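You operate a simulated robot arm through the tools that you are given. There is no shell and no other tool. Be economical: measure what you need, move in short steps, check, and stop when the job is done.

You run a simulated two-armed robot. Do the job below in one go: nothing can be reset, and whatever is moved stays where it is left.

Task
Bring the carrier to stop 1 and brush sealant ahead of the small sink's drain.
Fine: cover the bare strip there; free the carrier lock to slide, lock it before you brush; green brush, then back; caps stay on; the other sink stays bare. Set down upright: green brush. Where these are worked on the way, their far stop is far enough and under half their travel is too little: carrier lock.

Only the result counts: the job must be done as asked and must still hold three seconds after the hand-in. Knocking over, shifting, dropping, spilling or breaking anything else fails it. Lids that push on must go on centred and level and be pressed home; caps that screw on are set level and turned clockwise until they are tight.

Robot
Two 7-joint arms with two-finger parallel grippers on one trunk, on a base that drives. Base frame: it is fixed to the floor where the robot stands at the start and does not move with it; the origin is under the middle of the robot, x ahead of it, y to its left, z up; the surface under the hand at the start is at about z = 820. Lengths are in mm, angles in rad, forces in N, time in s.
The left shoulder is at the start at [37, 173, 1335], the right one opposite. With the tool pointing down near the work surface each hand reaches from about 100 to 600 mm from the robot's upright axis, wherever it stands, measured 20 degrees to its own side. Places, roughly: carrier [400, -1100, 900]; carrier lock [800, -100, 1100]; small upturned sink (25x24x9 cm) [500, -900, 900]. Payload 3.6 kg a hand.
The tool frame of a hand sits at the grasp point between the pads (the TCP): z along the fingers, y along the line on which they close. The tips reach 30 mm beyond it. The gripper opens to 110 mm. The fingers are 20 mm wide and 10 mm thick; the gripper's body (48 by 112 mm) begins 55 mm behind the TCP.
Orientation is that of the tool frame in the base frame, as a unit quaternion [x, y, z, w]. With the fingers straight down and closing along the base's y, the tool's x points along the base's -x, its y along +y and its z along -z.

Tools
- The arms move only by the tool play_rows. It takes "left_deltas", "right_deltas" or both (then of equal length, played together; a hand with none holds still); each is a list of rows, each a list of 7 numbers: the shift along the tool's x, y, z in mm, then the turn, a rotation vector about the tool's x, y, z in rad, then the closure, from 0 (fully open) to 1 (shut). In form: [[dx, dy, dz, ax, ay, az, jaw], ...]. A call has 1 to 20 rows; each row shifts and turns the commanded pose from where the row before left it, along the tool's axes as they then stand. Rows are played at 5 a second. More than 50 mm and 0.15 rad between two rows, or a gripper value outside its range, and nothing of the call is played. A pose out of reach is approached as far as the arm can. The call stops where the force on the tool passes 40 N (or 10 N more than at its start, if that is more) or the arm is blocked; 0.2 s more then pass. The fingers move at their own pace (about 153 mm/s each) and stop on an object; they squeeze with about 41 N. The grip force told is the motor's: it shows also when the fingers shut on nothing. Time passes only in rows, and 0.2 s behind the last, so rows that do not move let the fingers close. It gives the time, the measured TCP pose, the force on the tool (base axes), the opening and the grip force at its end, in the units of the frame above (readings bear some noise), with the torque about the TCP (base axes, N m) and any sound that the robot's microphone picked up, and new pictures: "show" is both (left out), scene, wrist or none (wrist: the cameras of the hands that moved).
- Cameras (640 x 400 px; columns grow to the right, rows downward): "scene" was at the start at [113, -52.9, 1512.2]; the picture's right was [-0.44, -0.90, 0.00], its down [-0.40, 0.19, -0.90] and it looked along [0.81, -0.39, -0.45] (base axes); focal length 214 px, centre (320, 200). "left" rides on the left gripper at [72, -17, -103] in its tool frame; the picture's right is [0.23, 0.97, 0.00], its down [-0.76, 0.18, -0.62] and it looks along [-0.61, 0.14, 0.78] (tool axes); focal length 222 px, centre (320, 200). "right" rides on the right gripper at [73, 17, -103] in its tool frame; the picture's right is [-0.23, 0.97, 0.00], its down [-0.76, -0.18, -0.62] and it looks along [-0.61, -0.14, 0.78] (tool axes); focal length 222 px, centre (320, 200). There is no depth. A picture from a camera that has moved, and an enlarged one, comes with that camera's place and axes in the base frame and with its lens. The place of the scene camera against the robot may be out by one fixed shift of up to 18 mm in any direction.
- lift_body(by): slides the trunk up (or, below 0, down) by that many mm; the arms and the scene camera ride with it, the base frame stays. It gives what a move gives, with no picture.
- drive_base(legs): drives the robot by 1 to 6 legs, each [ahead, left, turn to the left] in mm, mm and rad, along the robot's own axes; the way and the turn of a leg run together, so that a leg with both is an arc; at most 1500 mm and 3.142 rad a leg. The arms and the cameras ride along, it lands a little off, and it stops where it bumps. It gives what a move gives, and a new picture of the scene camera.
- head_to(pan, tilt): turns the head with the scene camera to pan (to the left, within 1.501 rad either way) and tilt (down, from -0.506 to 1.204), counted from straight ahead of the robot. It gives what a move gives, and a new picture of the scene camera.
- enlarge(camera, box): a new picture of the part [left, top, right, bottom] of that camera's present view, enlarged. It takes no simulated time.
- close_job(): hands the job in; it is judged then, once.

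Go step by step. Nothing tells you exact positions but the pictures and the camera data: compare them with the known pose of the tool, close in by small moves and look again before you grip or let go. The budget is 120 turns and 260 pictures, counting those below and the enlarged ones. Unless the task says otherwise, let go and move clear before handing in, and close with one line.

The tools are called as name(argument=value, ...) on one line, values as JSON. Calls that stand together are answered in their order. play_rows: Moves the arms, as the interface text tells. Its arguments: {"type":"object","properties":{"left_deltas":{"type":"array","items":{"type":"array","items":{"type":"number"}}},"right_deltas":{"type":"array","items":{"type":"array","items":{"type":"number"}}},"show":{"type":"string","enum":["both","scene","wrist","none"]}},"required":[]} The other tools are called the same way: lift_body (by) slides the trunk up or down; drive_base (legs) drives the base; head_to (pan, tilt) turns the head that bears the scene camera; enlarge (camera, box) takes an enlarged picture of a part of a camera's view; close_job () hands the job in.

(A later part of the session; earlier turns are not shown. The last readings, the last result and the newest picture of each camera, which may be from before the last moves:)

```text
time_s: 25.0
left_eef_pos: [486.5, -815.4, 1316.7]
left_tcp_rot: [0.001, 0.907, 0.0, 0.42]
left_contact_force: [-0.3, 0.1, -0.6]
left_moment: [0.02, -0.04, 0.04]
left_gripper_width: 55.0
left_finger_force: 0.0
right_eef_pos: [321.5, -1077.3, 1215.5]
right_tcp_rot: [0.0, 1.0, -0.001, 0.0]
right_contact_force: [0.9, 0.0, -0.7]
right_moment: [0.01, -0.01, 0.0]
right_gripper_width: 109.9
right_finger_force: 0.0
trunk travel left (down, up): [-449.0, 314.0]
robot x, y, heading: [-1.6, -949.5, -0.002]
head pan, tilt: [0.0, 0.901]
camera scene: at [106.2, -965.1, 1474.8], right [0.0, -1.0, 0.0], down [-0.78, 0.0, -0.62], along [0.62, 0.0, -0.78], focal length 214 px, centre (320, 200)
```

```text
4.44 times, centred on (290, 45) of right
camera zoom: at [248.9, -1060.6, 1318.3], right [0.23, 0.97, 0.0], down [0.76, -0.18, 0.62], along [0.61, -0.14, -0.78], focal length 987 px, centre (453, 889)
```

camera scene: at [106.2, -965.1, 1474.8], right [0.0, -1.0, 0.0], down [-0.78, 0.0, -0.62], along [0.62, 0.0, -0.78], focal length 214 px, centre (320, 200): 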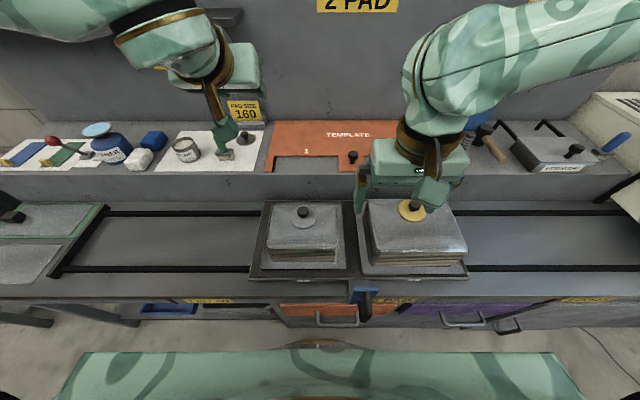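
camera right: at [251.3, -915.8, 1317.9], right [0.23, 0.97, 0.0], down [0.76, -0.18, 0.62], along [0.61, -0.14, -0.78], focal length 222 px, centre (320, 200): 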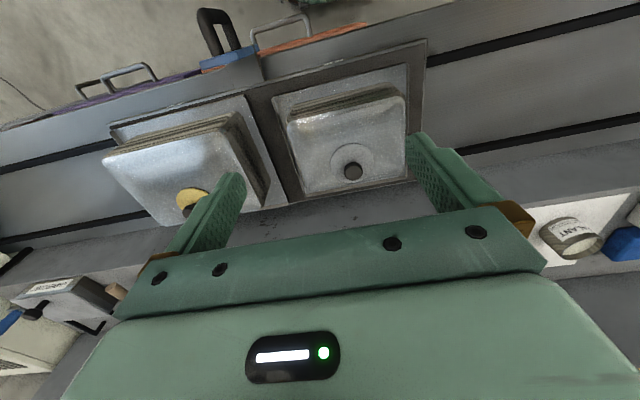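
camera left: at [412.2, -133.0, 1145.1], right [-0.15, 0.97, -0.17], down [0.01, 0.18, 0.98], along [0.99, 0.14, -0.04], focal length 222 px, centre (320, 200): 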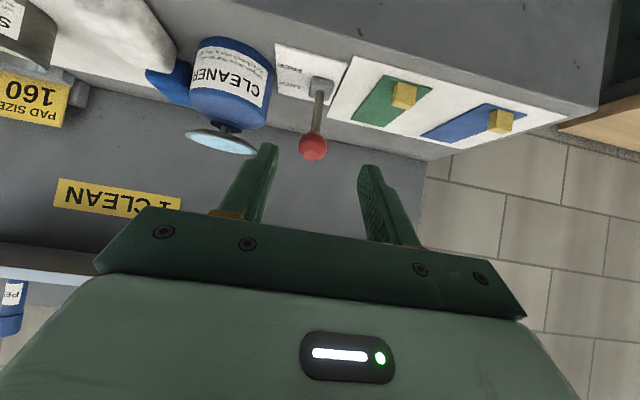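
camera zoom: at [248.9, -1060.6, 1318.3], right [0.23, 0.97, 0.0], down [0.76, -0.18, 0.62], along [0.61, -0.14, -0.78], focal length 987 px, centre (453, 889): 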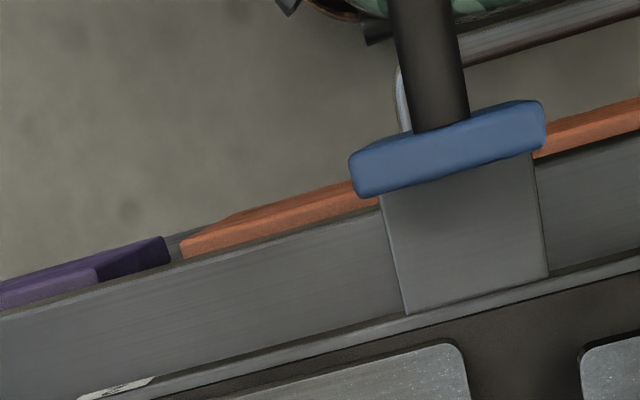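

The handle is a vertical D-grip facing the robot at about (230,-1064), top near z 890. I lower the right hand above it with the jaw opened across y.

play_rows(right_deltas=[[24, 3, 40, 0, 0, 0, 0.2], [24, 3, 40, 0, 0, 0, 0.2], [24, 3, 40, 0, 0, 0, 0.2], [24, 3, 40, 0, 0, 0, 0.2]], show="both")

enlarge(camera="scene", box=[320, 240, 440, 320])

```text
time_s: 26.0
left_eef_pos: [486.3, -816.5, 1315.7]
left_tcp_rot: [0.0, 0.907, 0.001, 0.421]
left_contact_force: [0.3, 0.1, -0.3]
left_moment: [0.01, -0.02, 0.0]
left_gripper_width: 55.0
left_finger_force: 0.1
right_eef_pos: [250.9, -1103.6, 1073.6]
right_tcp_rot: [-0.001, 1.0, 0.0, 0.0]
right_contact_force: [-0.1, 0.4, -0.8]
right_moment: [0.0, 0.03, -0.02]
right_gripper_width: 87.9
right_finger_force: 0.0
right hand out of reach, approached as far as the arm can: row 3, 4
trunk travel left (down, up): [-449.0, 314.0]
robot x, y, heading: [-4.2, -950.6, -0.002]
head pan, tilt: [0.0, 0.901]
camera scene: at [106.8, -965.2, 1474.8], right [0.0, -1.0, 0.0], down [-0.78, 0.0, -0.62], along [0.62, 0.0, -0.78], focal length 214 px, centre (320, 200)
camera right: at [178.6, -1088.4, 1176.9], right [0.23, 0.97, 0.0], down [0.76, -0.18, 0.62], along [0.61, -0.14, -0.78], focal length 222 px, centre (320, 200)
```

scene: 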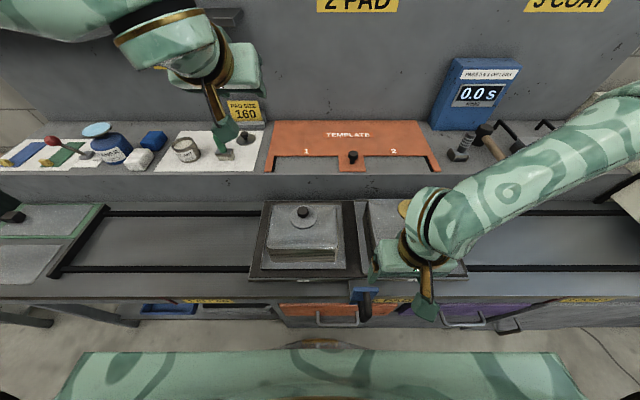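
right: 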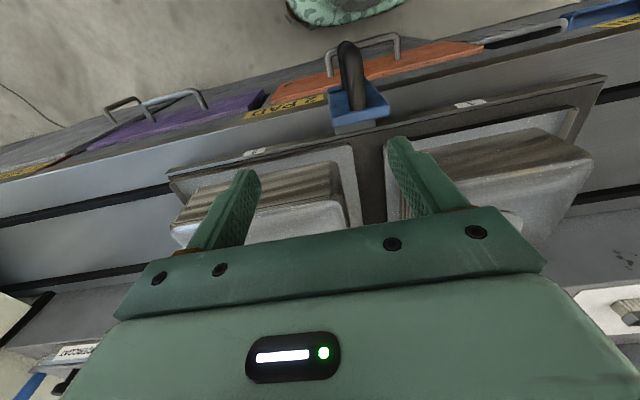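

```text
5.00 times, centred on (380, 280) of scene
camera zoom: at [106.8, -965.2, 1474.8], right [0.0, -1.0, 0.0], down [-0.78, 0.0, -0.62], along [0.62, 0.0, -0.78], focal length 1072 px, centre (20, -200)
```

zoom: 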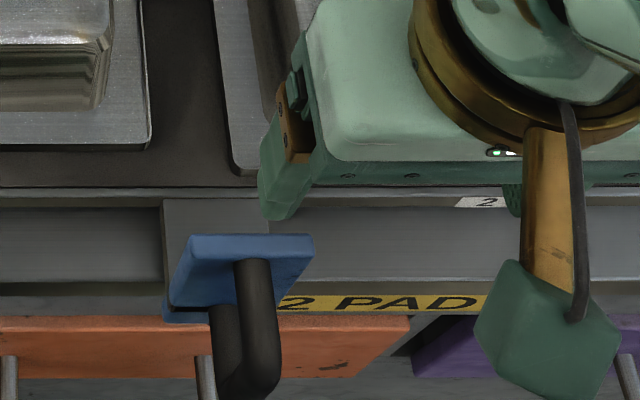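

The right hand is too close to the robot there; I drive back 170 mm to give it room.

drive_base(legs=[[-170, 0, 0]])

play_rows(right_deltas=[[0, 10, 0, 0, 0, 0, 0.2], [0, 10, 0, 0, 0, 0, 0.2]], show="both")

```text
time_s: 27.5
left_eef_pos: [316.3, -815.7, 1316.0]
left_tcp_rot: [0.0, 0.906, -0.001, 0.422]
left_contact_force: [0.1, -0.6, 0.6]
left_moment: [0.0, 0.01, 0.01]
left_gripper_width: 54.7
left_finger_force: 0.0
right_eef_pos: [81.5, -1104.1, 1074.1]
right_tcp_rot: [0.0, 1.0, 0.0, 0.0]
right_contact_force: [-0.3, -0.5, 0.1]
right_moment: [0.01, -0.03, -0.01]
right_gripper_width: 88.1
right_finger_force: 0.0
trunk travel left (down, up): [-449.0, 314.0]
robot x, y, heading: [-166.7, -955.4, -0.003]
head pan, tilt: [0.0, 0.901]
camera scene: at [-63.7, -964.5, 1474.9], right [0.0, -1.0, 0.0], down [-0.78, 0.0, -0.62], along [0.62, 0.0, -0.78], focal length 214 px, centre (320, 200)
```

scene: 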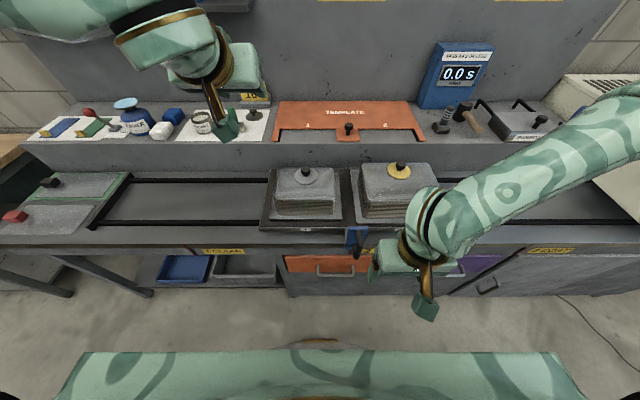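

```text
time_s: 28.1
left_eef_pos: [318.0, -814.0, 1316.5]
left_tcp_rot: [0.001, 0.907, -0.001, 0.421]
left_contact_force: [0.3, -0.4, 0.3]
left_moment: [-0.02, 0.01, 0.0]
left_gripper_width: 55.0
left_finger_force: 0.0
right_eef_pos: [83.9, -1098.7, 1083.3]
right_tcp_rot: [0.0, 1.0, 0.0, 0.0]
right_contact_force: [0.9, 0.0, 0.5]
right_moment: [0.01, 0.0, 0.01]
right_gripper_width: 88.0
right_finger_force: 0.0
right hand out of reach, approached as far as the arm can: row 1, 2
trunk travel left (down, up): [-449.0, 314.0]
robot x, y, heading: [-168.8, -948.3, -0.001]
head pan, tilt: [0.0, 0.901]
camera scene: at [-63.5, -964.5, 1474.9], right [0.0, -1.0, 0.0], down [-0.78, 0.0, -0.62], along [0.62, 0.0, -0.78], focal length 214 px, centre (320, 200)
camera right: at [10.9, -1082.0, 1186.4], right [0.23, 0.97, 0.0], down [0.76, -0.18, 0.62], along [0.61, -0.14, -0.78], focal length 222 px, centre (320, 200)
```

scene: 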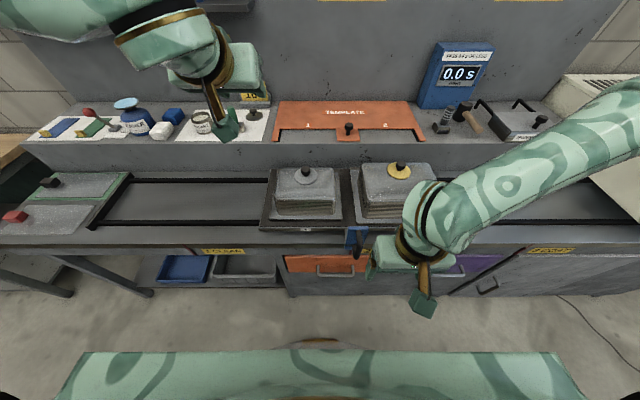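
right: 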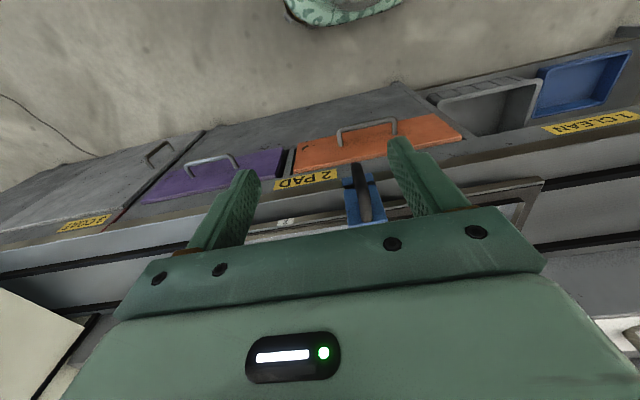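

enlarge(camera="right", box=[310, 130, 430, 230])

enlarge(camera="scene", box=[310, 190, 430, 290])

```text
4.00 times, centred on (370, 180) of right
camera zoom: at [10.9, -1082.0, 1186.4], right [0.23, 0.97, 0.0], down [0.76, -0.18, 0.62], along [0.61, -0.14, -0.78], focal length 888 px, centre (120, 280)
```

zoom: 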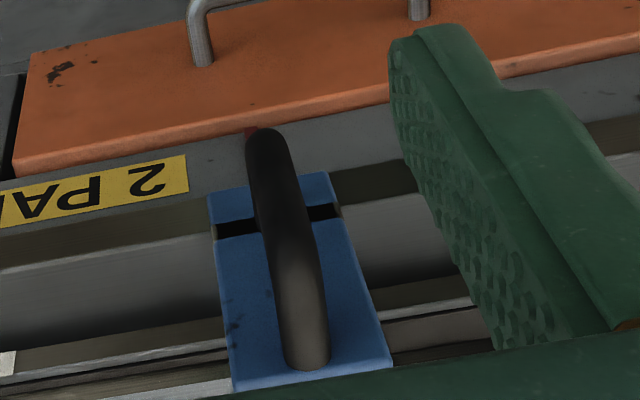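

```text
4.00 times, centred on (370, 240) of scene
camera zoom: at [-63.5, -964.5, 1474.9], right [0.0, -1.0, 0.0], down [-0.78, 0.0, -0.62], along [0.62, 0.0, -0.78], focal length 858 px, centre (120, 40)
```

zoom: 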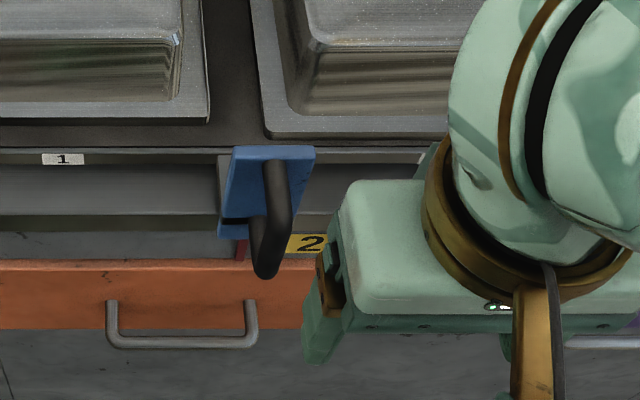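

play_rows(right_deltas=[[-42, -5.5, 4, 0, 0, 0, 0.2], [-42, -5.5, 4, 0, 0, 0, 0.2], [-42, -5.5, 4, 0, 0, 0, 0.2], [-42, -5.5, 4, 0, 0, 0, 0.2]], show="both")

enlarge(camera="scene", box=[310, 190, 430, 290])

```text
time_s: 29.1
left_eef_pos: [318.6, -815.1, 1316.2]
left_tcp_rot: [0.0, 0.907, 0.0, 0.42]
left_contact_force: [0.5, 0.4, 0.5]
left_moment: [-0.02, 0.01, 0.01]
left_gripper_width: 55.2
left_finger_force: 0.0
right_eef_pos: [249.2, -1130.2, 1072.0]
right_tcp_rot: [-0.001, 1.0, 0.001, 0.0]
right_contact_force: [-0.8, 0.2, -0.7]
right_moment: [0.05, 0.01, -0.01]
right_gripper_width: 88.0
right_finger_force: 0.1
right hand out of reach, approached as far as the arm can: row 4
trunk travel left (down, up): [-449.0, 314.0]
robot x, y, heading: [-171.9, -952.0, 0.0]
head pan, tilt: [0.0, 0.901]
camera scene: at [-62.2, -964.9, 1474.8], right [0.0, -1.0, 0.0], down [-0.78, 0.0, -0.62], along [0.62, 0.0, -0.78], focal length 214 px, centre (320, 200)
camera right: at [175.8, -1114.8, 1175.6], right [0.23, 0.97, 0.0], down [0.76, -0.18, 0.62], along [0.61, -0.14, -0.78], focal length 222 px, centre (320, 200)
```

scene: 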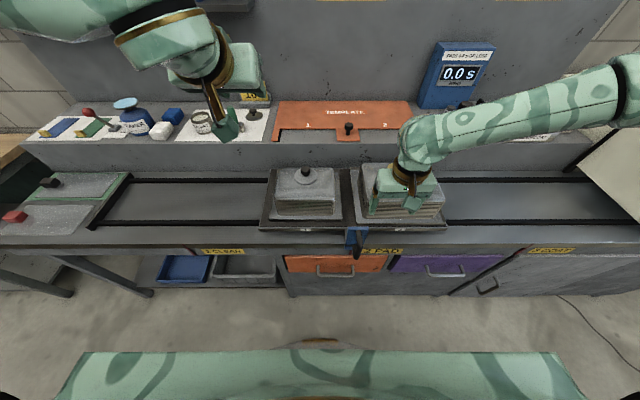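
right: 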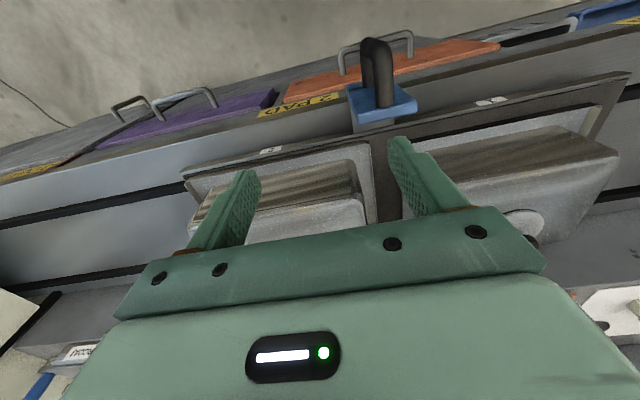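

```text
4.00 times, centred on (370, 240) of scene
camera zoom: at [-62.2, -964.9, 1474.8], right [0.0, -1.0, 0.0], down [-0.78, 0.0, -0.62], along [0.62, 0.0, -0.78], focal length 858 px, centre (120, 40)
```

zoom: 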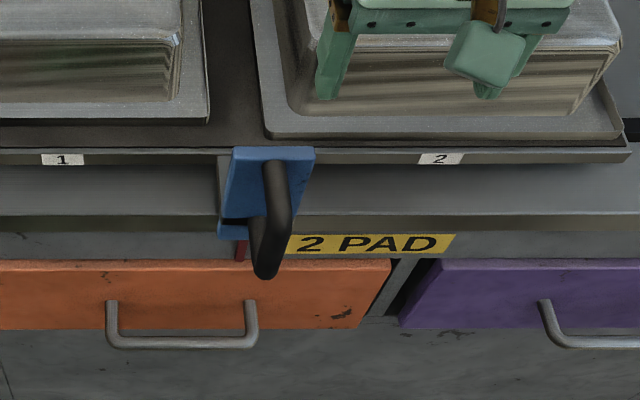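

The arm is folded too far at this height; raising the trunk gives it room.

lift_body(by=200)

play_rows(right_deltas=[[6, 16, 45, 0, 0, 0, 0.2], [6, 16, 45, 0, 0, 0, 0.2], [6, 16, 45, 0, 0, 0, 0.2], [6, 16, 45, 0, 0, 0, 0.2]], show="both")

enlarge(camera="right", box=[240, 20, 480, 200])

```text
time_s: 31.2
left_eef_pos: [318.3, -814.1, 1515.8]
left_tcp_rot: [0.0, 0.907, -0.001, 0.42]
left_contact_force: [-1.4, -0.4, -0.7]
left_moment: [-0.03, -0.01, 0.02]
left_gripper_width: 54.9
left_finger_force: 0.0
right_eef_pos: [243.1, -1130.6, 1290.7]
right_tcp_rot: [-0.001, 1.0, 0.001, 0.02]
right_contact_force: [0.1, 0.2, -0.4]
right_moment: [-0.01, 0.04, 0.01]
right_gripper_width: 88.0
right_finger_force: 0.0
trunk travel left (down, up): [-649.0, 114.0]
robot x, y, heading: [-165.4, -955.6, -0.004]
head pan, tilt: [0.0, 0.901]
```

```text
time_s: 32.2
left_eef_pos: [318.0, -814.9, 1516.6]
left_tcp_rot: [0.0, 0.907, 0.001, 0.422]
left_contact_force: [-0.8, -0.6, 0.0]
left_moment: [0.01, 0.01, 0.0]
left_gripper_width: 55.1
left_finger_force: 0.0
right_eef_pos: [180.2, -1168.7, 1214.8]
right_tcp_rot: [0.001, 1.0, 0.002, 0.02]
right_contact_force: [0.0, 0.2, 0.9]
right_moment: [-0.02, 0.02, -0.01]
right_gripper_width: 88.3
right_finger_force: 0.0
right hand out of reach, approached as far as the arm can: row 1, 2, 3, 4
trunk travel left (down, up): [-649.0, 114.0]
robot x, y, heading: [-167.7, -953.7, -0.002]
head pan, tilt: [0.0, 0.901]
camera scene: at [-83.5, -964.8, 1675.6], right [0.0, -1.0, 0.0], down [-0.78, 0.0, -0.62], along [0.62, 0.0, -0.78], focal length 214 px, centre (320, 200)
camera right: at [102.7, -1153.4, 1315.2], right [0.23, 0.97, 0.01], down [0.74, -0.18, 0.65], along [0.64, -0.14, -0.76], focal length 222 px, centre (320, 200)
```

scene: 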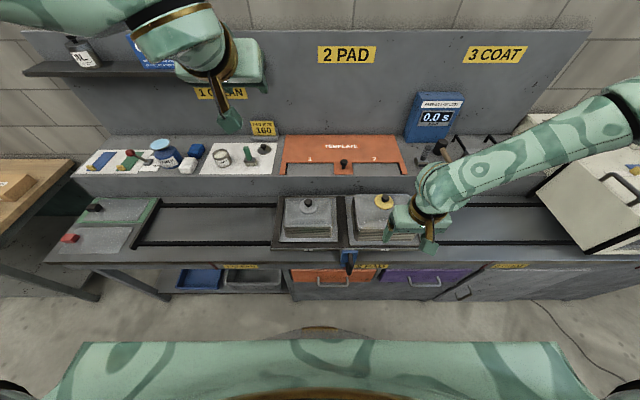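
right: 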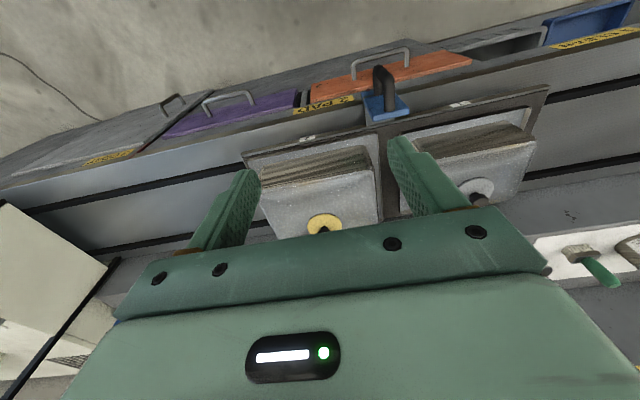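

```text
2.22 times, centred on (360, 110) of right
camera zoom: at [102.7, -1153.4, 1315.2], right [0.23, 0.97, 0.01], down [0.74, -0.18, 0.65], along [0.64, -0.14, -0.76], focal length 494 px, centre (231, 400)
```

zoom: 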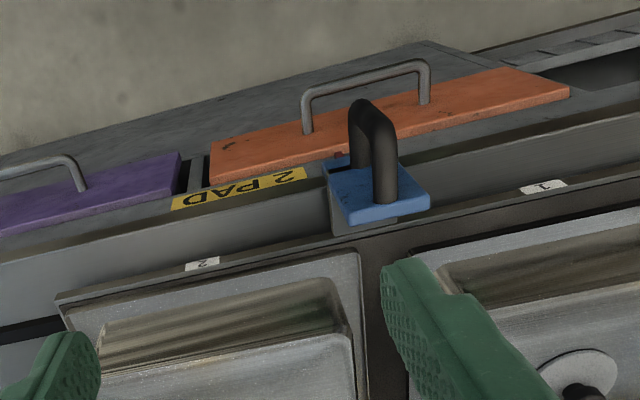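

The right arm is stuck against its joint limits there, so I will use the left hand instead, whose forward-tilted pose suits the vertical handle. First I lift the right hand out of the way.

play_rows(right_deltas=[[-20, -25, -35, 0, 0, 0, 0.2], [-20, -25, -35, 0, 0, 0, 0.2], [-20, -25, -35, 0, 0, 0, 0.2], [-20, -25, -35, 0, 0, 0, 0.2], [-20, -25, -35, 0, 0, 0, 0.2], [0, -20, -45, 0, 0, 0, 0.2]], show="none")

drive_base(legs=[[-130, -240, 0]])

lift_body(by=-250)

```text
time_s: 33.6
left_eef_pos: [315.9, -814.3, 1517.0]
left_tcp_rot: [0.0, 0.906, -0.001, 0.422]
left_contact_force: [0.7, -0.2, 0.3]
left_moment: [0.0, 0.0, 0.04]
left_gripper_width: 54.9
left_finger_force: 0.2
right_eef_pos: [272.1, -1314.3, 1438.7]
right_tcp_rot: [0.0, 1.0, 0.002, 0.02]
right_contact_force: [-0.4, -0.5, 0.7]
right_moment: [-0.03, -0.02, 0.05]
right_gripper_width: 88.3
right_finger_force: 0.0
trunk travel left (down, up): [-649.0, 114.0]
robot x, y, heading: [-166.6, -950.1, -0.002]
head pan, tilt: [0.0, 0.901]
```

```text
time_s: 35.5
left_eef_pos: [189.4, -1051.2, 1515.4]
left_tcp_rot: [-0.003, 0.907, 0.001, 0.421]
left_contact_force: [-1.0, 0.1, 0.0]
left_moment: [0.02, 0.0, 0.01]
left_gripper_width: 55.0
left_finger_force: 0.1
right_eef_pos: [150.7, -1550.8, 1438.3]
right_tcp_rot: [-0.004, 1.0, 0.001, 0.02]
right_contact_force: [0.9, -0.1, -0.2]
right_moment: [0.02, 0.0, 0.01]
right_gripper_width: 87.9
right_finger_force: 0.0
trunk travel left (down, up): [-649.0, 114.0]
robot x, y, heading: [-297.3, -1195.3, 0.004]
head pan, tilt: [0.0, 0.901]
camera scene: at [-210.7, -1204.0, 1675.6], right [0.01, -1.0, 0.0], down [-0.78, -0.01, -0.62], along [0.62, 0.0, -0.78], focal length 214 px, centre (320, 200)
```

scene: 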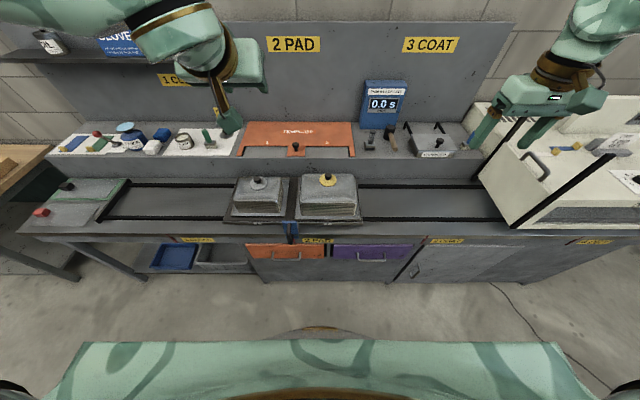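

```text
time_s: 38.1
left_eef_pos: [187.6, -1052.1, 1266.6]
left_tcp_rot: [-0.004, 0.907, 0.002, 0.422]
left_contact_force: [-0.1, -0.7, 0.2]
left_moment: [-0.01, -0.01, -0.03]
left_gripper_width: 55.0
left_finger_force: 0.0
right_eef_pos: [149.2, -1551.6, 1188.2]
right_tcp_rot: [-0.005, 1.0, 0.001, 0.021]
right_contact_force: [0.3, -0.5, -0.4]
right_moment: [0.04, -0.02, -0.02]
right_gripper_width: 88.0
right_finger_force: 0.1
trunk travel left (down, up): [-399.0, 364.0]
robot x, y, heading: [-296.4, -1191.8, 0.007]
head pan, tilt: [0.0, 0.901]
```

play_rows(left_deltas=[[40, -2.3, 19, 0, 0, 0, 0.3], [40, -2.3, 19, 0, 0, 0, 0.3], [40, -2.3, 19, 0, 0, 0, 0.3], [40, -2.3, 19, 0, 0, 0, 0.3], [40, -2.3, 19, 0, 0, 0, 0.3], [40, -2.3, 19, 0, 0, 0, 0.3]], show="both")

enlarge(camera="left", box=[240, 0, 400, 130])

```text
time_s: 39.5
left_eef_pos: [132.0, -1107.5, 1051.3]
left_tcp_rot: [-0.004, 0.907, 0.004, 0.42]
left_contact_force: [-0.1, 0.2, 0.4]
left_moment: [0.01, 0.02, 0.01]
left_gripper_width: 76.9
left_finger_force: 0.1
left hand out of reach, approached as far as the arm can: row 4, 5, 6
right_eef_pos: [148.3, -1552.9, 1187.5]
right_tcp_rot: [-0.003, 1.0, 0.002, 0.02]
right_contact_force: [0.6, 0.2, 0.8]
right_moment: [0.0, 0.0, 0.01]
right_gripper_width: 88.0
right_finger_force: 0.0
trunk travel left (down, up): [-399.0, 364.0]
robot x, y, heading: [-297.2, -1193.1, 0.007]
head pan, tilt: [0.0, 0.901]
camera scene: at [-178.6, -1206.8, 1424.4], right [0.01, -1.0, 0.0], down [-0.78, 0.0, -0.62], along [0.62, 0.0, -0.78], focal length 214 px, centre (320, 200)
camera left: at [5.8, -1125.3, 1064.7], right [-0.16, 0.97, -0.17], down [0.02, 0.17, 0.98], along [0.99, 0.15, -0.04], focal length 222 px, centre (320, 200)
```

scene: 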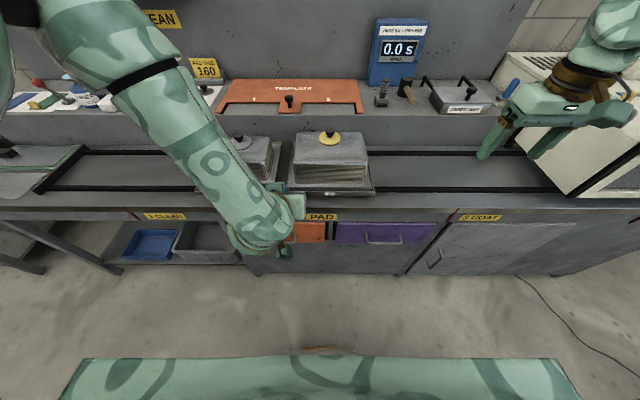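
left: 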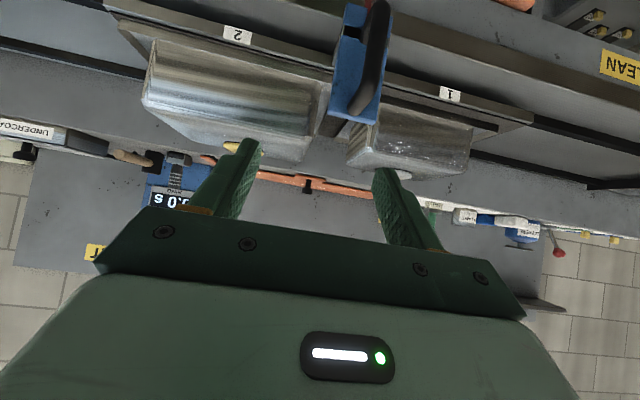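

```text
3.08 times, centred on (320, 65) of left
camera zoom: at [5.8, -1125.3, 1064.7], right [-0.16, 0.97, -0.17], down [0.02, 0.17, 0.98], along [0.99, 0.15, -0.04], focal length 684 px, centre (320, 615)
```

zoom: 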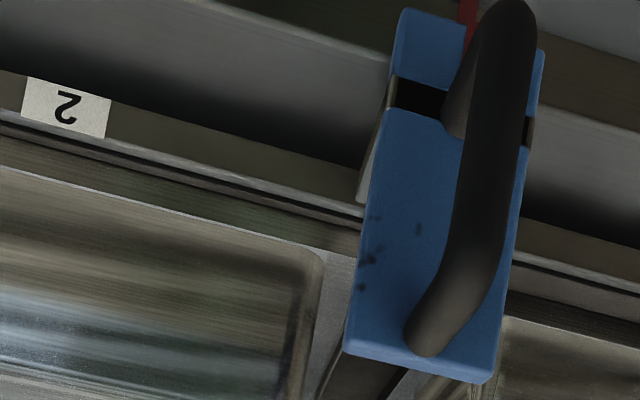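

Arms need more distance (fold limit), so I drive back another 130 mm.

drive_base(legs=[[-130, 0, 0]])

play_rows(left_deltas=[[0, 10, 40, 0, 0, 0, 0.3], [15, 15, 40, 0, 0, 0, 0.3], [30, 15, 30, 0, 0, 0, 0.3], [25, 6, 10, 0, 0, 0, 0.3]], show="both")

enlarge(camera="left", box=[240, 0, 400, 130])

```text
time_s: 40.8
left_eef_pos: [0.7, -1105.2, 1052.3]
left_tcp_rot: [-0.006, 0.908, 0.005, 0.42]
left_contact_force: [-0.3, 0.5, 0.3]
left_moment: [0.01, 0.02, 0.0]
left_gripper_width: 77.0
left_finger_force: 0.1
right_eef_pos: [19.7, -1551.5, 1187.3]
right_tcp_rot: [-0.006, 1.0, 0.0, 0.019]
right_contact_force: [0.2, -0.1, 0.2]
right_moment: [-0.02, -0.02, 0.01]
right_gripper_width: 87.8
right_finger_force: 0.2
trunk travel left (down, up): [-399.0, 364.0]
robot x, y, heading: [-426.5, -1198.1, 0.006]
head pan, tilt: [0.0, 0.901]
camera scene: at [-308.5, -1205.8, 1424.5], right [0.01, -1.0, 0.0], down [-0.78, -0.01, -0.62], along [0.62, 0.0, -0.78], focal length 214 px, centre (320, 200)
```

scene: 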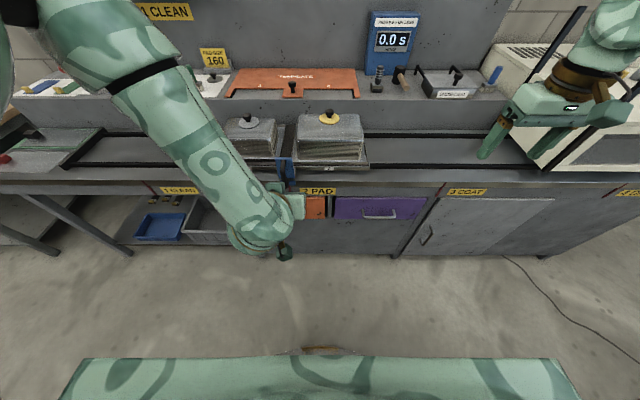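

```text
time_s: 41.8
left_eef_pos: [83.6, -1132.2, 978.8]
left_tcp_rot: [-0.007, 0.91, 0.007, 0.415]
left_contact_force: [0.4, 0.2, 0.0]
left_moment: [0.01, 0.02, 0.01]
left_gripper_width: 77.0
left_finger_force: 0.0
left hand out of reach, approached as far as the arm can: row 1, 2, 3, 4
right_eef_pos: [20.4, -1552.0, 1187.3]
right_tcp_rot: [-0.005, 1.0, 0.002, 0.021]
right_contact_force: [0.0, 0.2, 0.0]
right_moment: [-0.01, -0.02, 0.0]
right_gripper_width: 88.0
right_finger_force: 0.1
trunk travel left (down, up): [-399.0, 364.0]
robot x, y, heading: [-425.0, -1197.8, 0.01]
head pan, tilt: [0.0, 0.901]
camera scene: at [-307.8, -1206.1, 1424.4], right [0.01, -1.0, 0.0], down [-0.78, -0.01, -0.62], along [0.62, 0.01, -0.78], focal length 214 px, centre (320, 200)
camera left: at [-41.0, -1151.3, 992.2], right [-0.17, 0.97, -0.16], down [0.02, 0.17, 0.99], along [0.99, 0.16, -0.05], focal length 222 px, centre (320, 200)
```

scene: 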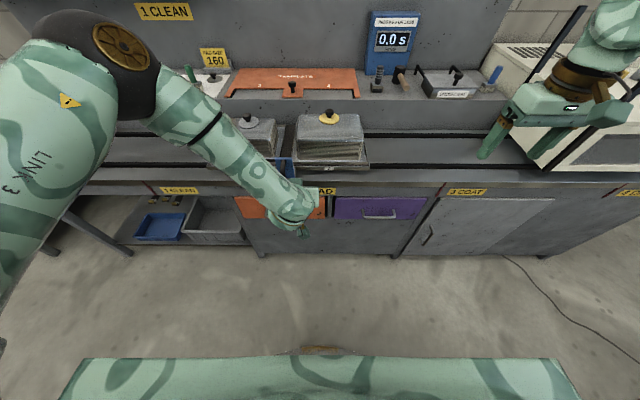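
left: 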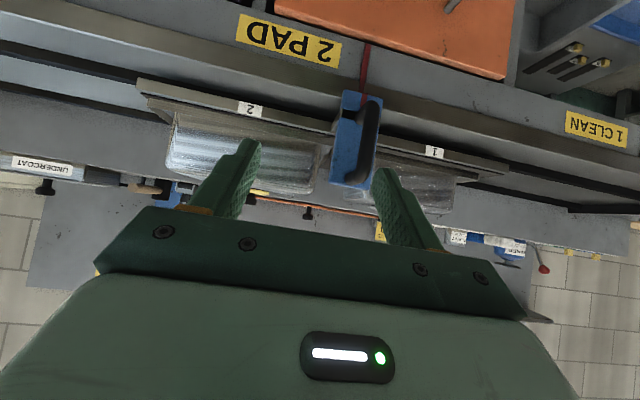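

```text
3.08 times, centred on (320, 65) of left
camera zoom: at [-41.0, -1151.3, 992.2], right [-0.17, 0.97, -0.16], down [0.02, 0.17, 0.99], along [0.99, 0.16, -0.05], focal length 684 px, centre (320, 615)
```

zoom: 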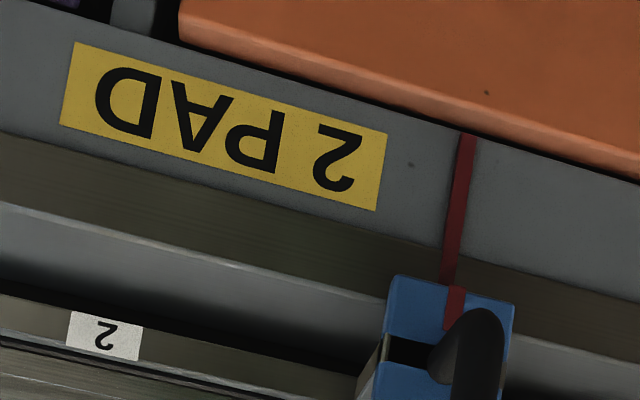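

The red line on the bench marks each stop and the handle's pointer aligns with it, so stop 1 is the red line beside "1 CLEAN". I bring the left arm back to its good posture, then forward and down.

play_rows(left_deltas=[[-26, 10, -27, 0, 0, 0, 0.3], [-26, 10, -27, 0, 0, 0, 0.3], [-26, 10, -27, 0, 0, 0, 0.3], [-26, 10, -27, 0, 0, 0, 0.3], [-26, 10, -27, 0, 0, 0, 0.3], [-26, 10, -27, 0, 0, 0, 0.3], [-26, 10, -27, 0, 0, 0, 0.3], [1, 0, 45, 0, 0, 0, 0.3], [1, 0, 45, 0, 0, 0, 0.3], [1, 0, 45, 0, 0, 0, 0.3]], show="none")

lift_body(by=-100)

play_rows(left_deltas=[[0, 0, 0, 0, 0, 0, 0.3]], show="both")

```text
time_s: 44.0
left_eef_pos: [159.0, -1056.8, 1148.8]
left_tcp_rot: [-0.004, 0.908, 0.004, 0.419]
left_contact_force: [0.4, 0.2, 0.1]
left_moment: [0.01, -0.01, 0.01]
left_gripper_width: 77.1
left_finger_force: 0.0
right_eef_pos: [21.5, -1551.1, 1186.0]
right_tcp_rot: [-0.005, 1.0, 0.001, 0.02]
right_contact_force: [0.7, 1.2, 0.2]
right_moment: [-0.02, 0.06, -0.02]
right_gripper_width: 88.3
right_finger_force: 0.1
trunk travel left (down, up): [-399.0, 364.0]
robot x, y, heading: [-426.3, -1195.2, 0.011]
head pan, tilt: [0.0, 0.901]
```

```text
time_s: 45.3
left_eef_pos: [157.5, -1060.5, 1050.5]
left_tcp_rot: [-0.006, 0.907, 0.004, 0.42]
left_contact_force: [0.4, 0.5, -0.5]
left_moment: [0.01, 0.04, -0.02]
left_gripper_width: 76.7
left_finger_force: 0.1
right_eef_pos: [19.8, -1551.8, 1088.6]
right_tcp_rot: [-0.006, 1.0, 0.001, 0.021]
right_contact_force: [-0.1, -0.3, 0.8]
right_moment: [0.04, 0.0, 0.0]
right_gripper_width: 88.0
right_finger_force: 0.1
trunk travel left (down, up): [-299.0, 464.0]
robot x, y, heading: [-427.0, -1192.4, 0.005]
head pan, tilt: [0.0, 0.901]
```

```text
time_s: 45.7
left_eef_pos: [157.6, -1060.3, 1049.9]
left_tcp_rot: [-0.005, 0.908, 0.003, 0.42]
left_contact_force: [0.0, 0.4, -0.4]
left_moment: [-0.01, -0.04, 0.01]
left_gripper_width: 76.9
left_finger_force: 0.1
right_eef_pos: [20.1, -1551.8, 1088.1]
right_tcp_rot: [-0.005, 1.0, 0.001, 0.02]
right_contact_force: [0.0, -0.2, 1.4]
right_moment: [0.0, -0.01, 0.02]
right_gripper_width: 87.8
right_finger_force: 0.0
trunk travel left (down, up): [-299.0, 464.0]
robot x, y, heading: [-427.3, -1195.0, 0.006]
head pan, tilt: [0.0, 0.901]
camera scene: at [-273.0, -1205.5, 1323.0], right [0.01, -1.0, 0.0], down [-0.78, -0.01, -0.62], along [0.62, 0.0, -0.78], focal length 214 px, centre (320, 200)
camera left: at [32.7, -1079.4, 1062.8], right [-0.16, 0.97, -0.17], down [0.02, 0.18, 0.98], along [0.99, 0.16, -0.04], focal length 222 px, centre (320, 200)
```

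scene: 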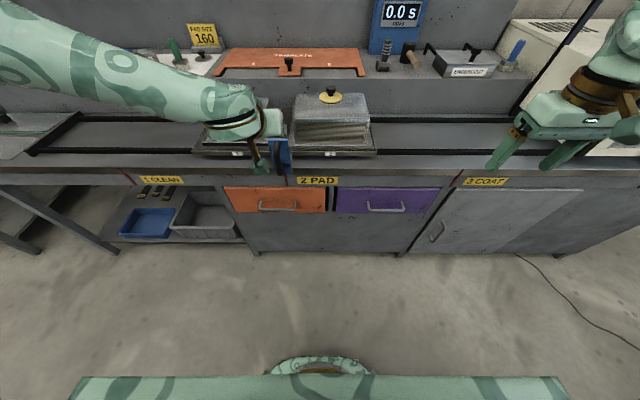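
left: 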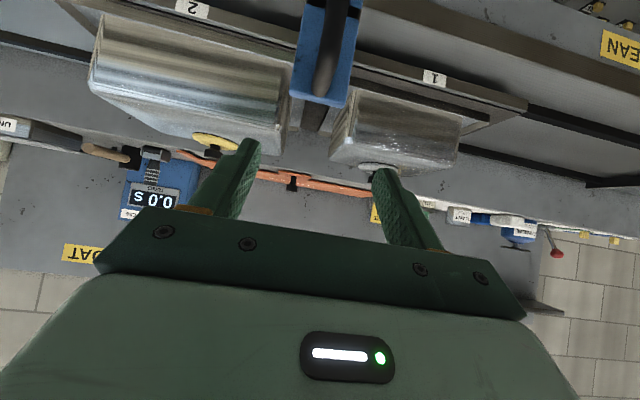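

play_rows(left_deltas=[[33.5, 0, 18, 0, 0, 0, 0.3], [33.5, 0, 18, 0, 0, 0, 0.3], [33.5, 0, 18, 0, 0, 0, 0.3], [33.5, 0, 18, 0, 0, 0, 0.3]], show="both")

enlarge(camera="scene", box=[210, 90, 330, 190])

```text
time_s: 46.7
left_eef_pos: [135.8, -1058.5, 947.5]
left_tcp_rot: [-0.005, 0.908, 0.004, 0.418]
left_contact_force: [-0.5, -0.2, 0.2]
left_moment: [0.0, 0.01, 0.01]
left_gripper_width: 77.0
left_finger_force: 0.0
left hand out of reach, approached as far as the arm can: row 3, 4
right_eef_pos: [21.3, -1550.6, 1087.2]
right_tcp_rot: [-0.005, 1.0, 0.001, 0.02]
right_contact_force: [-0.2, 0.3, 0.4]
right_moment: [-0.03, -0.05, 0.0]
right_gripper_width: 88.0
right_finger_force: 0.0
trunk travel left (down, up): [-299.0, 464.0]
robot x, y, heading: [-429.7, -1194.4, 0.006]
head pan, tilt: [0.0, 0.901]
camera scene: at [-272.7, -1204.0, 1322.9], right [0.01, -1.0, 0.0], down [-0.78, -0.01, -0.62], along [0.62, 0.0, -0.78], focal length 214 px, centre (320, 200)
camera left: at [10.2, -1076.7, 960.3], right [-0.16, 0.97, -0.17], down [0.02, 0.18, 0.98], along [0.99, 0.16, -0.05], focal length 222 px, centre (320, 200)
```

scene: 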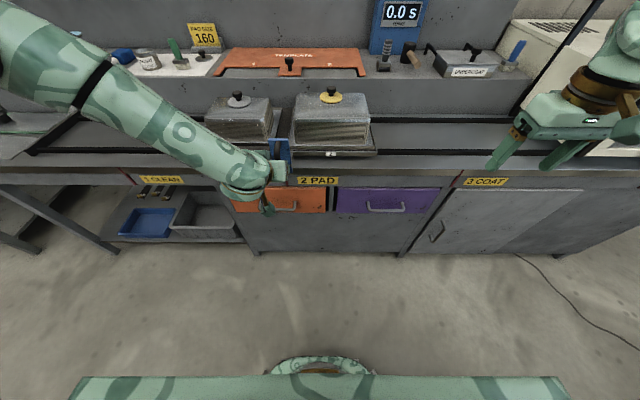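
left: 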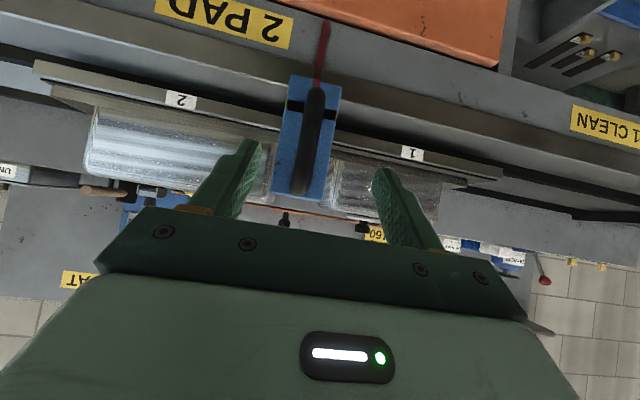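

```text
4.00 times, centred on (270, 140) of scene
camera zoom: at [-272.7, -1204.0, 1322.9], right [0.01, -1.0, 0.0], down [-0.78, -0.01, -0.62], along [0.62, 0.0, -0.78], focal length 858 px, centre (520, 440)
```

zoom: 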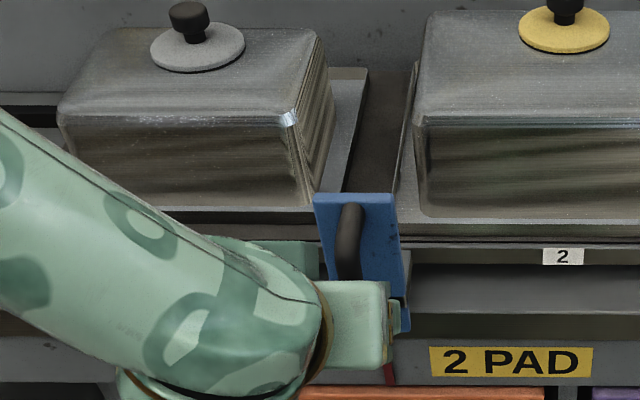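

play_rows(left_deltas=[[-3, 0, 30, 0, 0, 0, 0.3], [-3, 0, 30, 0, 0, 0, 0.3]], show="wrist")

enlarge(camera="scene", box=[210, 90, 330, 190])

```text
time_s: 47.3
left_eef_pos: [187.6, -1061.4, 912.6]
left_tcp_rot: [-0.006, 0.908, 0.004, 0.418]
left_contact_force: [-0.4, -0.5, -0.2]
left_moment: [0.03, 0.02, -0.03]
left_gripper_width: 77.2
left_finger_force: 0.0
right_eef_pos: [20.2, -1551.7, 1087.1]
right_tcp_rot: [-0.006, 1.0, 0.001, 0.02]
right_contact_force: [0.6, 0.0, 0.4]
right_moment: [0.03, 0.01, 0.0]
right_gripper_width: 88.0
right_finger_force: 0.0
trunk travel left (down, up): [-299.0, 464.0]
robot x, y, heading: [-425.4, -1194.7, 0.005]
head pan, tilt: [0.0, 0.901]
camera left: at [61.7, -1079.1, 925.6], right [-0.16, 0.97, -0.17], down [0.02, 0.18, 0.98], along [0.99, 0.16, -0.05], focal length 222 px, centre (320, 200)
```

left: 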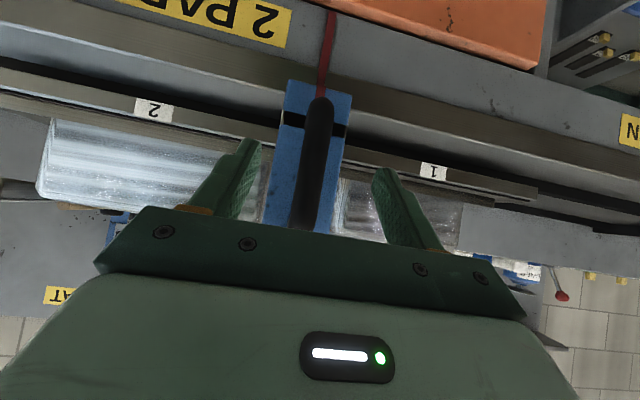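

```text
4.00 times, centred on (270, 140) of scene
camera zoom: at [-272.4, -1205.7, 1322.9], right [0.01, -1.0, 0.0], down [-0.78, -0.01, -0.62], along [0.62, 0.0, -0.78], focal length 858 px, centre (520, 440)
```

zoom: 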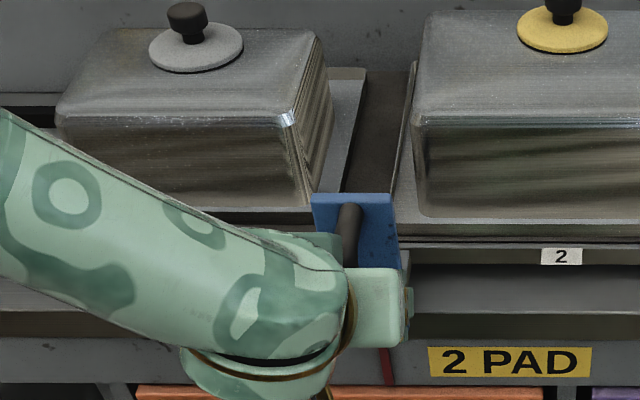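

play_rows(left_deltas=[[0, 0, 24, 0, 0, 0, 0.3], [0, 0, 0, 0, 0, 0, 0.95], [0, 0, 0, 0, 0, 0, 0.95], [0, 0, 0, 0, 0, 0, 0.95]], show="wrist")

```text
time_s: 48.3
left_eef_pos: [204.9, -1062.7, 898.1]
left_tcp_rot: [-0.004, 0.908, 0.003, 0.419]
left_contact_force: [6.7, -8.7, -4.6]
left_moment: [-0.49, -0.53, -0.01]
left_gripper_width: 17.7
left_finger_force: 44.9
right_eef_pos: [21.9, -1553.7, 1087.3]
right_tcp_rot: [-0.006, 1.0, 0.001, 0.019]
right_contact_force: [-1.1, 0.3, 0.1]
right_moment: [0.0, 0.01, 0.03]
right_gripper_width: 88.1
right_finger_force: 0.1
trunk travel left (down, up): [-299.0, 464.0]
robot x, y, heading: [-423.3, -1192.2, 0.004]
head pan, tilt: [0.0, 0.901]
camera left: at [79.9, -1081.0, 910.7], right [-0.16, 0.97, -0.17], down [0.02, 0.17, 0.98], along [0.99, 0.15, -0.05], focal length 222 px, centre (320, 200)
```

left: 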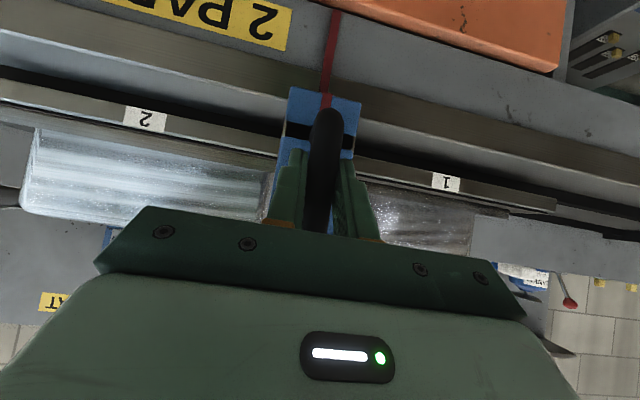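

Gripped. A small tug to the left tests that the carrier is free.

play_rows(left_deltas=[[0, 10, 0, 0, 0, 0, 1], [0, 15, 0, 0, 0, 0, 1], [0, 15, 0, 0, 0, 0, 1]], show="wrist")

```text
time_s: 49.1
left_eef_pos: [205.2, -1025.1, 897.5]
left_tcp_rot: [-0.007, 0.909, 0.006, 0.417]
left_contact_force: [20.9, 2.6, 1.6]
left_moment: [-0.35, -1.16, 0.45]
left_gripper_width: 17.8
left_finger_force: 44.9
left hand out of reach, approached as far as the arm can: row 3
right_eef_pos: [23.1, -1550.7, 1085.8]
right_tcp_rot: [-0.005, 1.0, 0.002, 0.019]
right_contact_force: [-0.2, -0.3, 0.4]
right_moment: [0.02, 0.0, -0.01]
right_gripper_width: 88.1
right_finger_force: 0.1
trunk travel left (down, up): [-299.0, 464.0]
robot x, y, heading: [-424.5, -1193.7, 0.005]
head pan, tilt: [0.0, 0.901]
camera left: at [80.0, -1044.4, 911.0], right [-0.17, 0.97, -0.17], down [0.02, 0.17, 0.98], along [0.99, 0.16, -0.05], focal length 222 px, centre (320, 200)
```

left: 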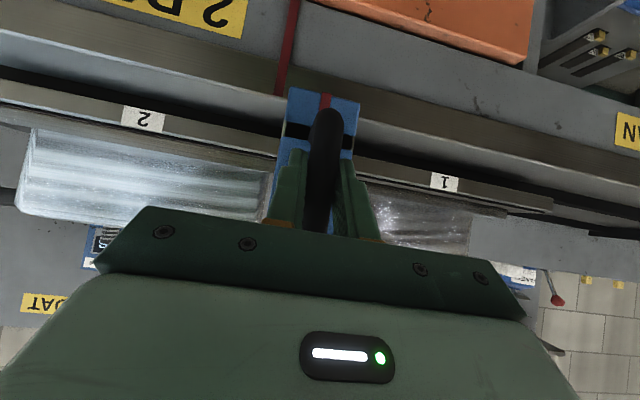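

It slides. I drive left while holding the handle, in parts.

drive_base(legs=[[0, 250, 0]])

```text
time_s: 51.0
left_eef_pos: [205.0, -782.7, 897.6]
left_tcp_rot: [-0.003, 0.909, 0.004, 0.417]
left_contact_force: [28.9, -1.6, 14.4]
left_moment: [-0.22, -0.1, 0.18]
left_gripper_width: 17.7
left_finger_force: 44.3
right_eef_pos: [18.9, -1305.0, 1087.6]
right_tcp_rot: [-0.001, 1.0, 0.001, 0.019]
right_contact_force: [0.2, 0.6, -0.7]
right_moment: [0.01, 0.02, -0.01]
right_gripper_width: 87.7
right_finger_force: 0.1
trunk travel left (down, up): [-299.0, 464.0]
robot x, y, heading: [-425.0, -948.7, 0.0]
head pan, tilt: [0.0, 0.901]
camera scene: at [-271.5, -956.3, 1322.7], right [0.0, -1.0, 0.0], down [-0.79, 0.0, -0.62], along [0.62, 0.0, -0.79], focal length 214 px, centre (320, 200)
```

scene: 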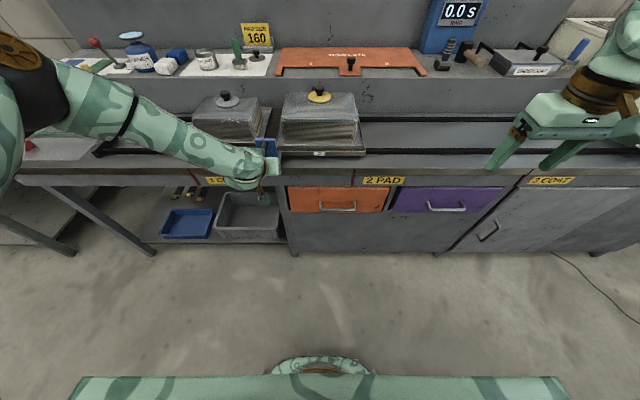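

play_rows(left_deltas=[[-2, 0, 3, 0, 0, 0, 1], [-1, 0, 2, 0, 0, 0, 1]], show="none")

drive_base(legs=[[0, 200, 0]])

play_rows(left_deltas=[[0, 0, 0, 0, 0, 0, 1]], show="wrist")

```text
time_s: 51.6
left_eef_pos: [205.0, -782.5, 898.0]
left_tcp_rot: [-0.003, 0.909, 0.004, 0.416]
left_contact_force: [-25.2, 1.2, -1.4]
left_moment: [-0.47, -0.28, -0.03]
left_gripper_width: 18.0
left_finger_force: 44.6
right_eef_pos: [14.2, -1304.1, 1088.1]
right_tcp_rot: [-0.002, 1.0, 0.002, 0.021]
right_contact_force: [-0.5, -1.0, 0.3]
right_moment: [-0.02, 0.01, -0.02]
right_gripper_width: 87.9
right_finger_force: 0.0
trunk travel left (down, up): [-299.0, 464.0]
robot x, y, heading: [-428.1, -942.4, 0.003]
head pan, tilt: [0.0, 0.901]
```

```text
time_s: 53.2
left_eef_pos: [204.5, -580.2, 897.4]
left_tcp_rot: [-0.001, 0.909, 0.003, 0.417]
left_contact_force: [-34.8, -1.5, -10.8]
left_moment: [-0.16, 0.47, 0.04]
left_gripper_width: 17.9
left_finger_force: 45.2
right_eef_pos: [12.7, -1101.4, 1089.2]
right_tcp_rot: [-0.001, 1.0, 0.001, 0.022]
right_contact_force: [-0.9, 0.2, -0.1]
right_moment: [-0.02, -0.01, 0.03]
right_gripper_width: 88.1
right_finger_force: 0.0
trunk travel left (down, up): [-299.0, 464.0]
robot x, y, heading: [-426.5, -738.7, -0.002]
head pan, tilt: [0.0, 0.901]
camera scene: at [-277.4, -752.5, 1323.3], right [0.0, -1.0, 0.0], down [-0.78, 0.0, -0.62], along [0.62, 0.0, -0.78], focal length 214 px, centre (320, 200)
```

scene: 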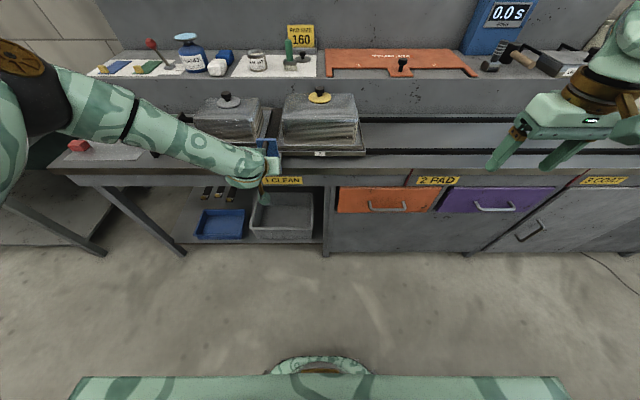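

```text
time_s: 53.6
left_eef_pos: [204.0, -580.0, 897.8]
left_tcp_rot: [0.0, 0.909, 0.002, 0.416]
left_contact_force: [-12.6, 1.8, 10.1]
left_moment: [-0.3, 0.59, 0.05]
left_gripper_width: 17.7
left_finger_force: 44.6
right_eef_pos: [14.3, -1101.1, 1087.9]
right_tcp_rot: [-0.001, 1.0, 0.002, 0.021]
right_contact_force: [-0.6, 0.4, -0.1]
right_moment: [0.0, 0.01, -0.01]
right_gripper_width: 88.3
right_finger_force: 0.0
trunk travel left (down, up): [-299.0, 464.0]
robot x, y, heading: [-426.9, -737.2, 0.002]
head pan, tilt: [0.0, 0.901]
camera left: at [79.7, -597.9, 911.5], right [-0.15, 0.97, -0.17], down [0.03, 0.17, 0.98], along [0.99, 0.14, -0.05], focal length 222 px, centre (320, 200)
```

left: 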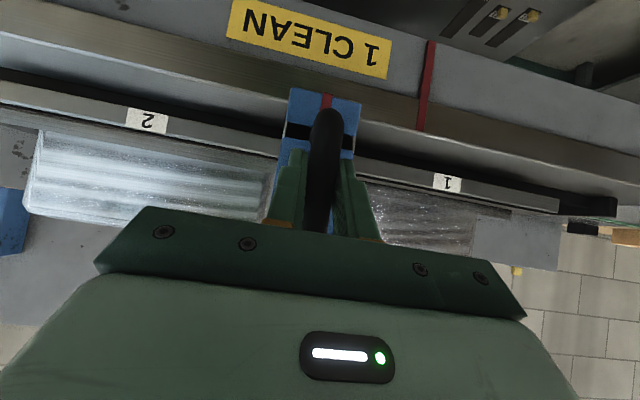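

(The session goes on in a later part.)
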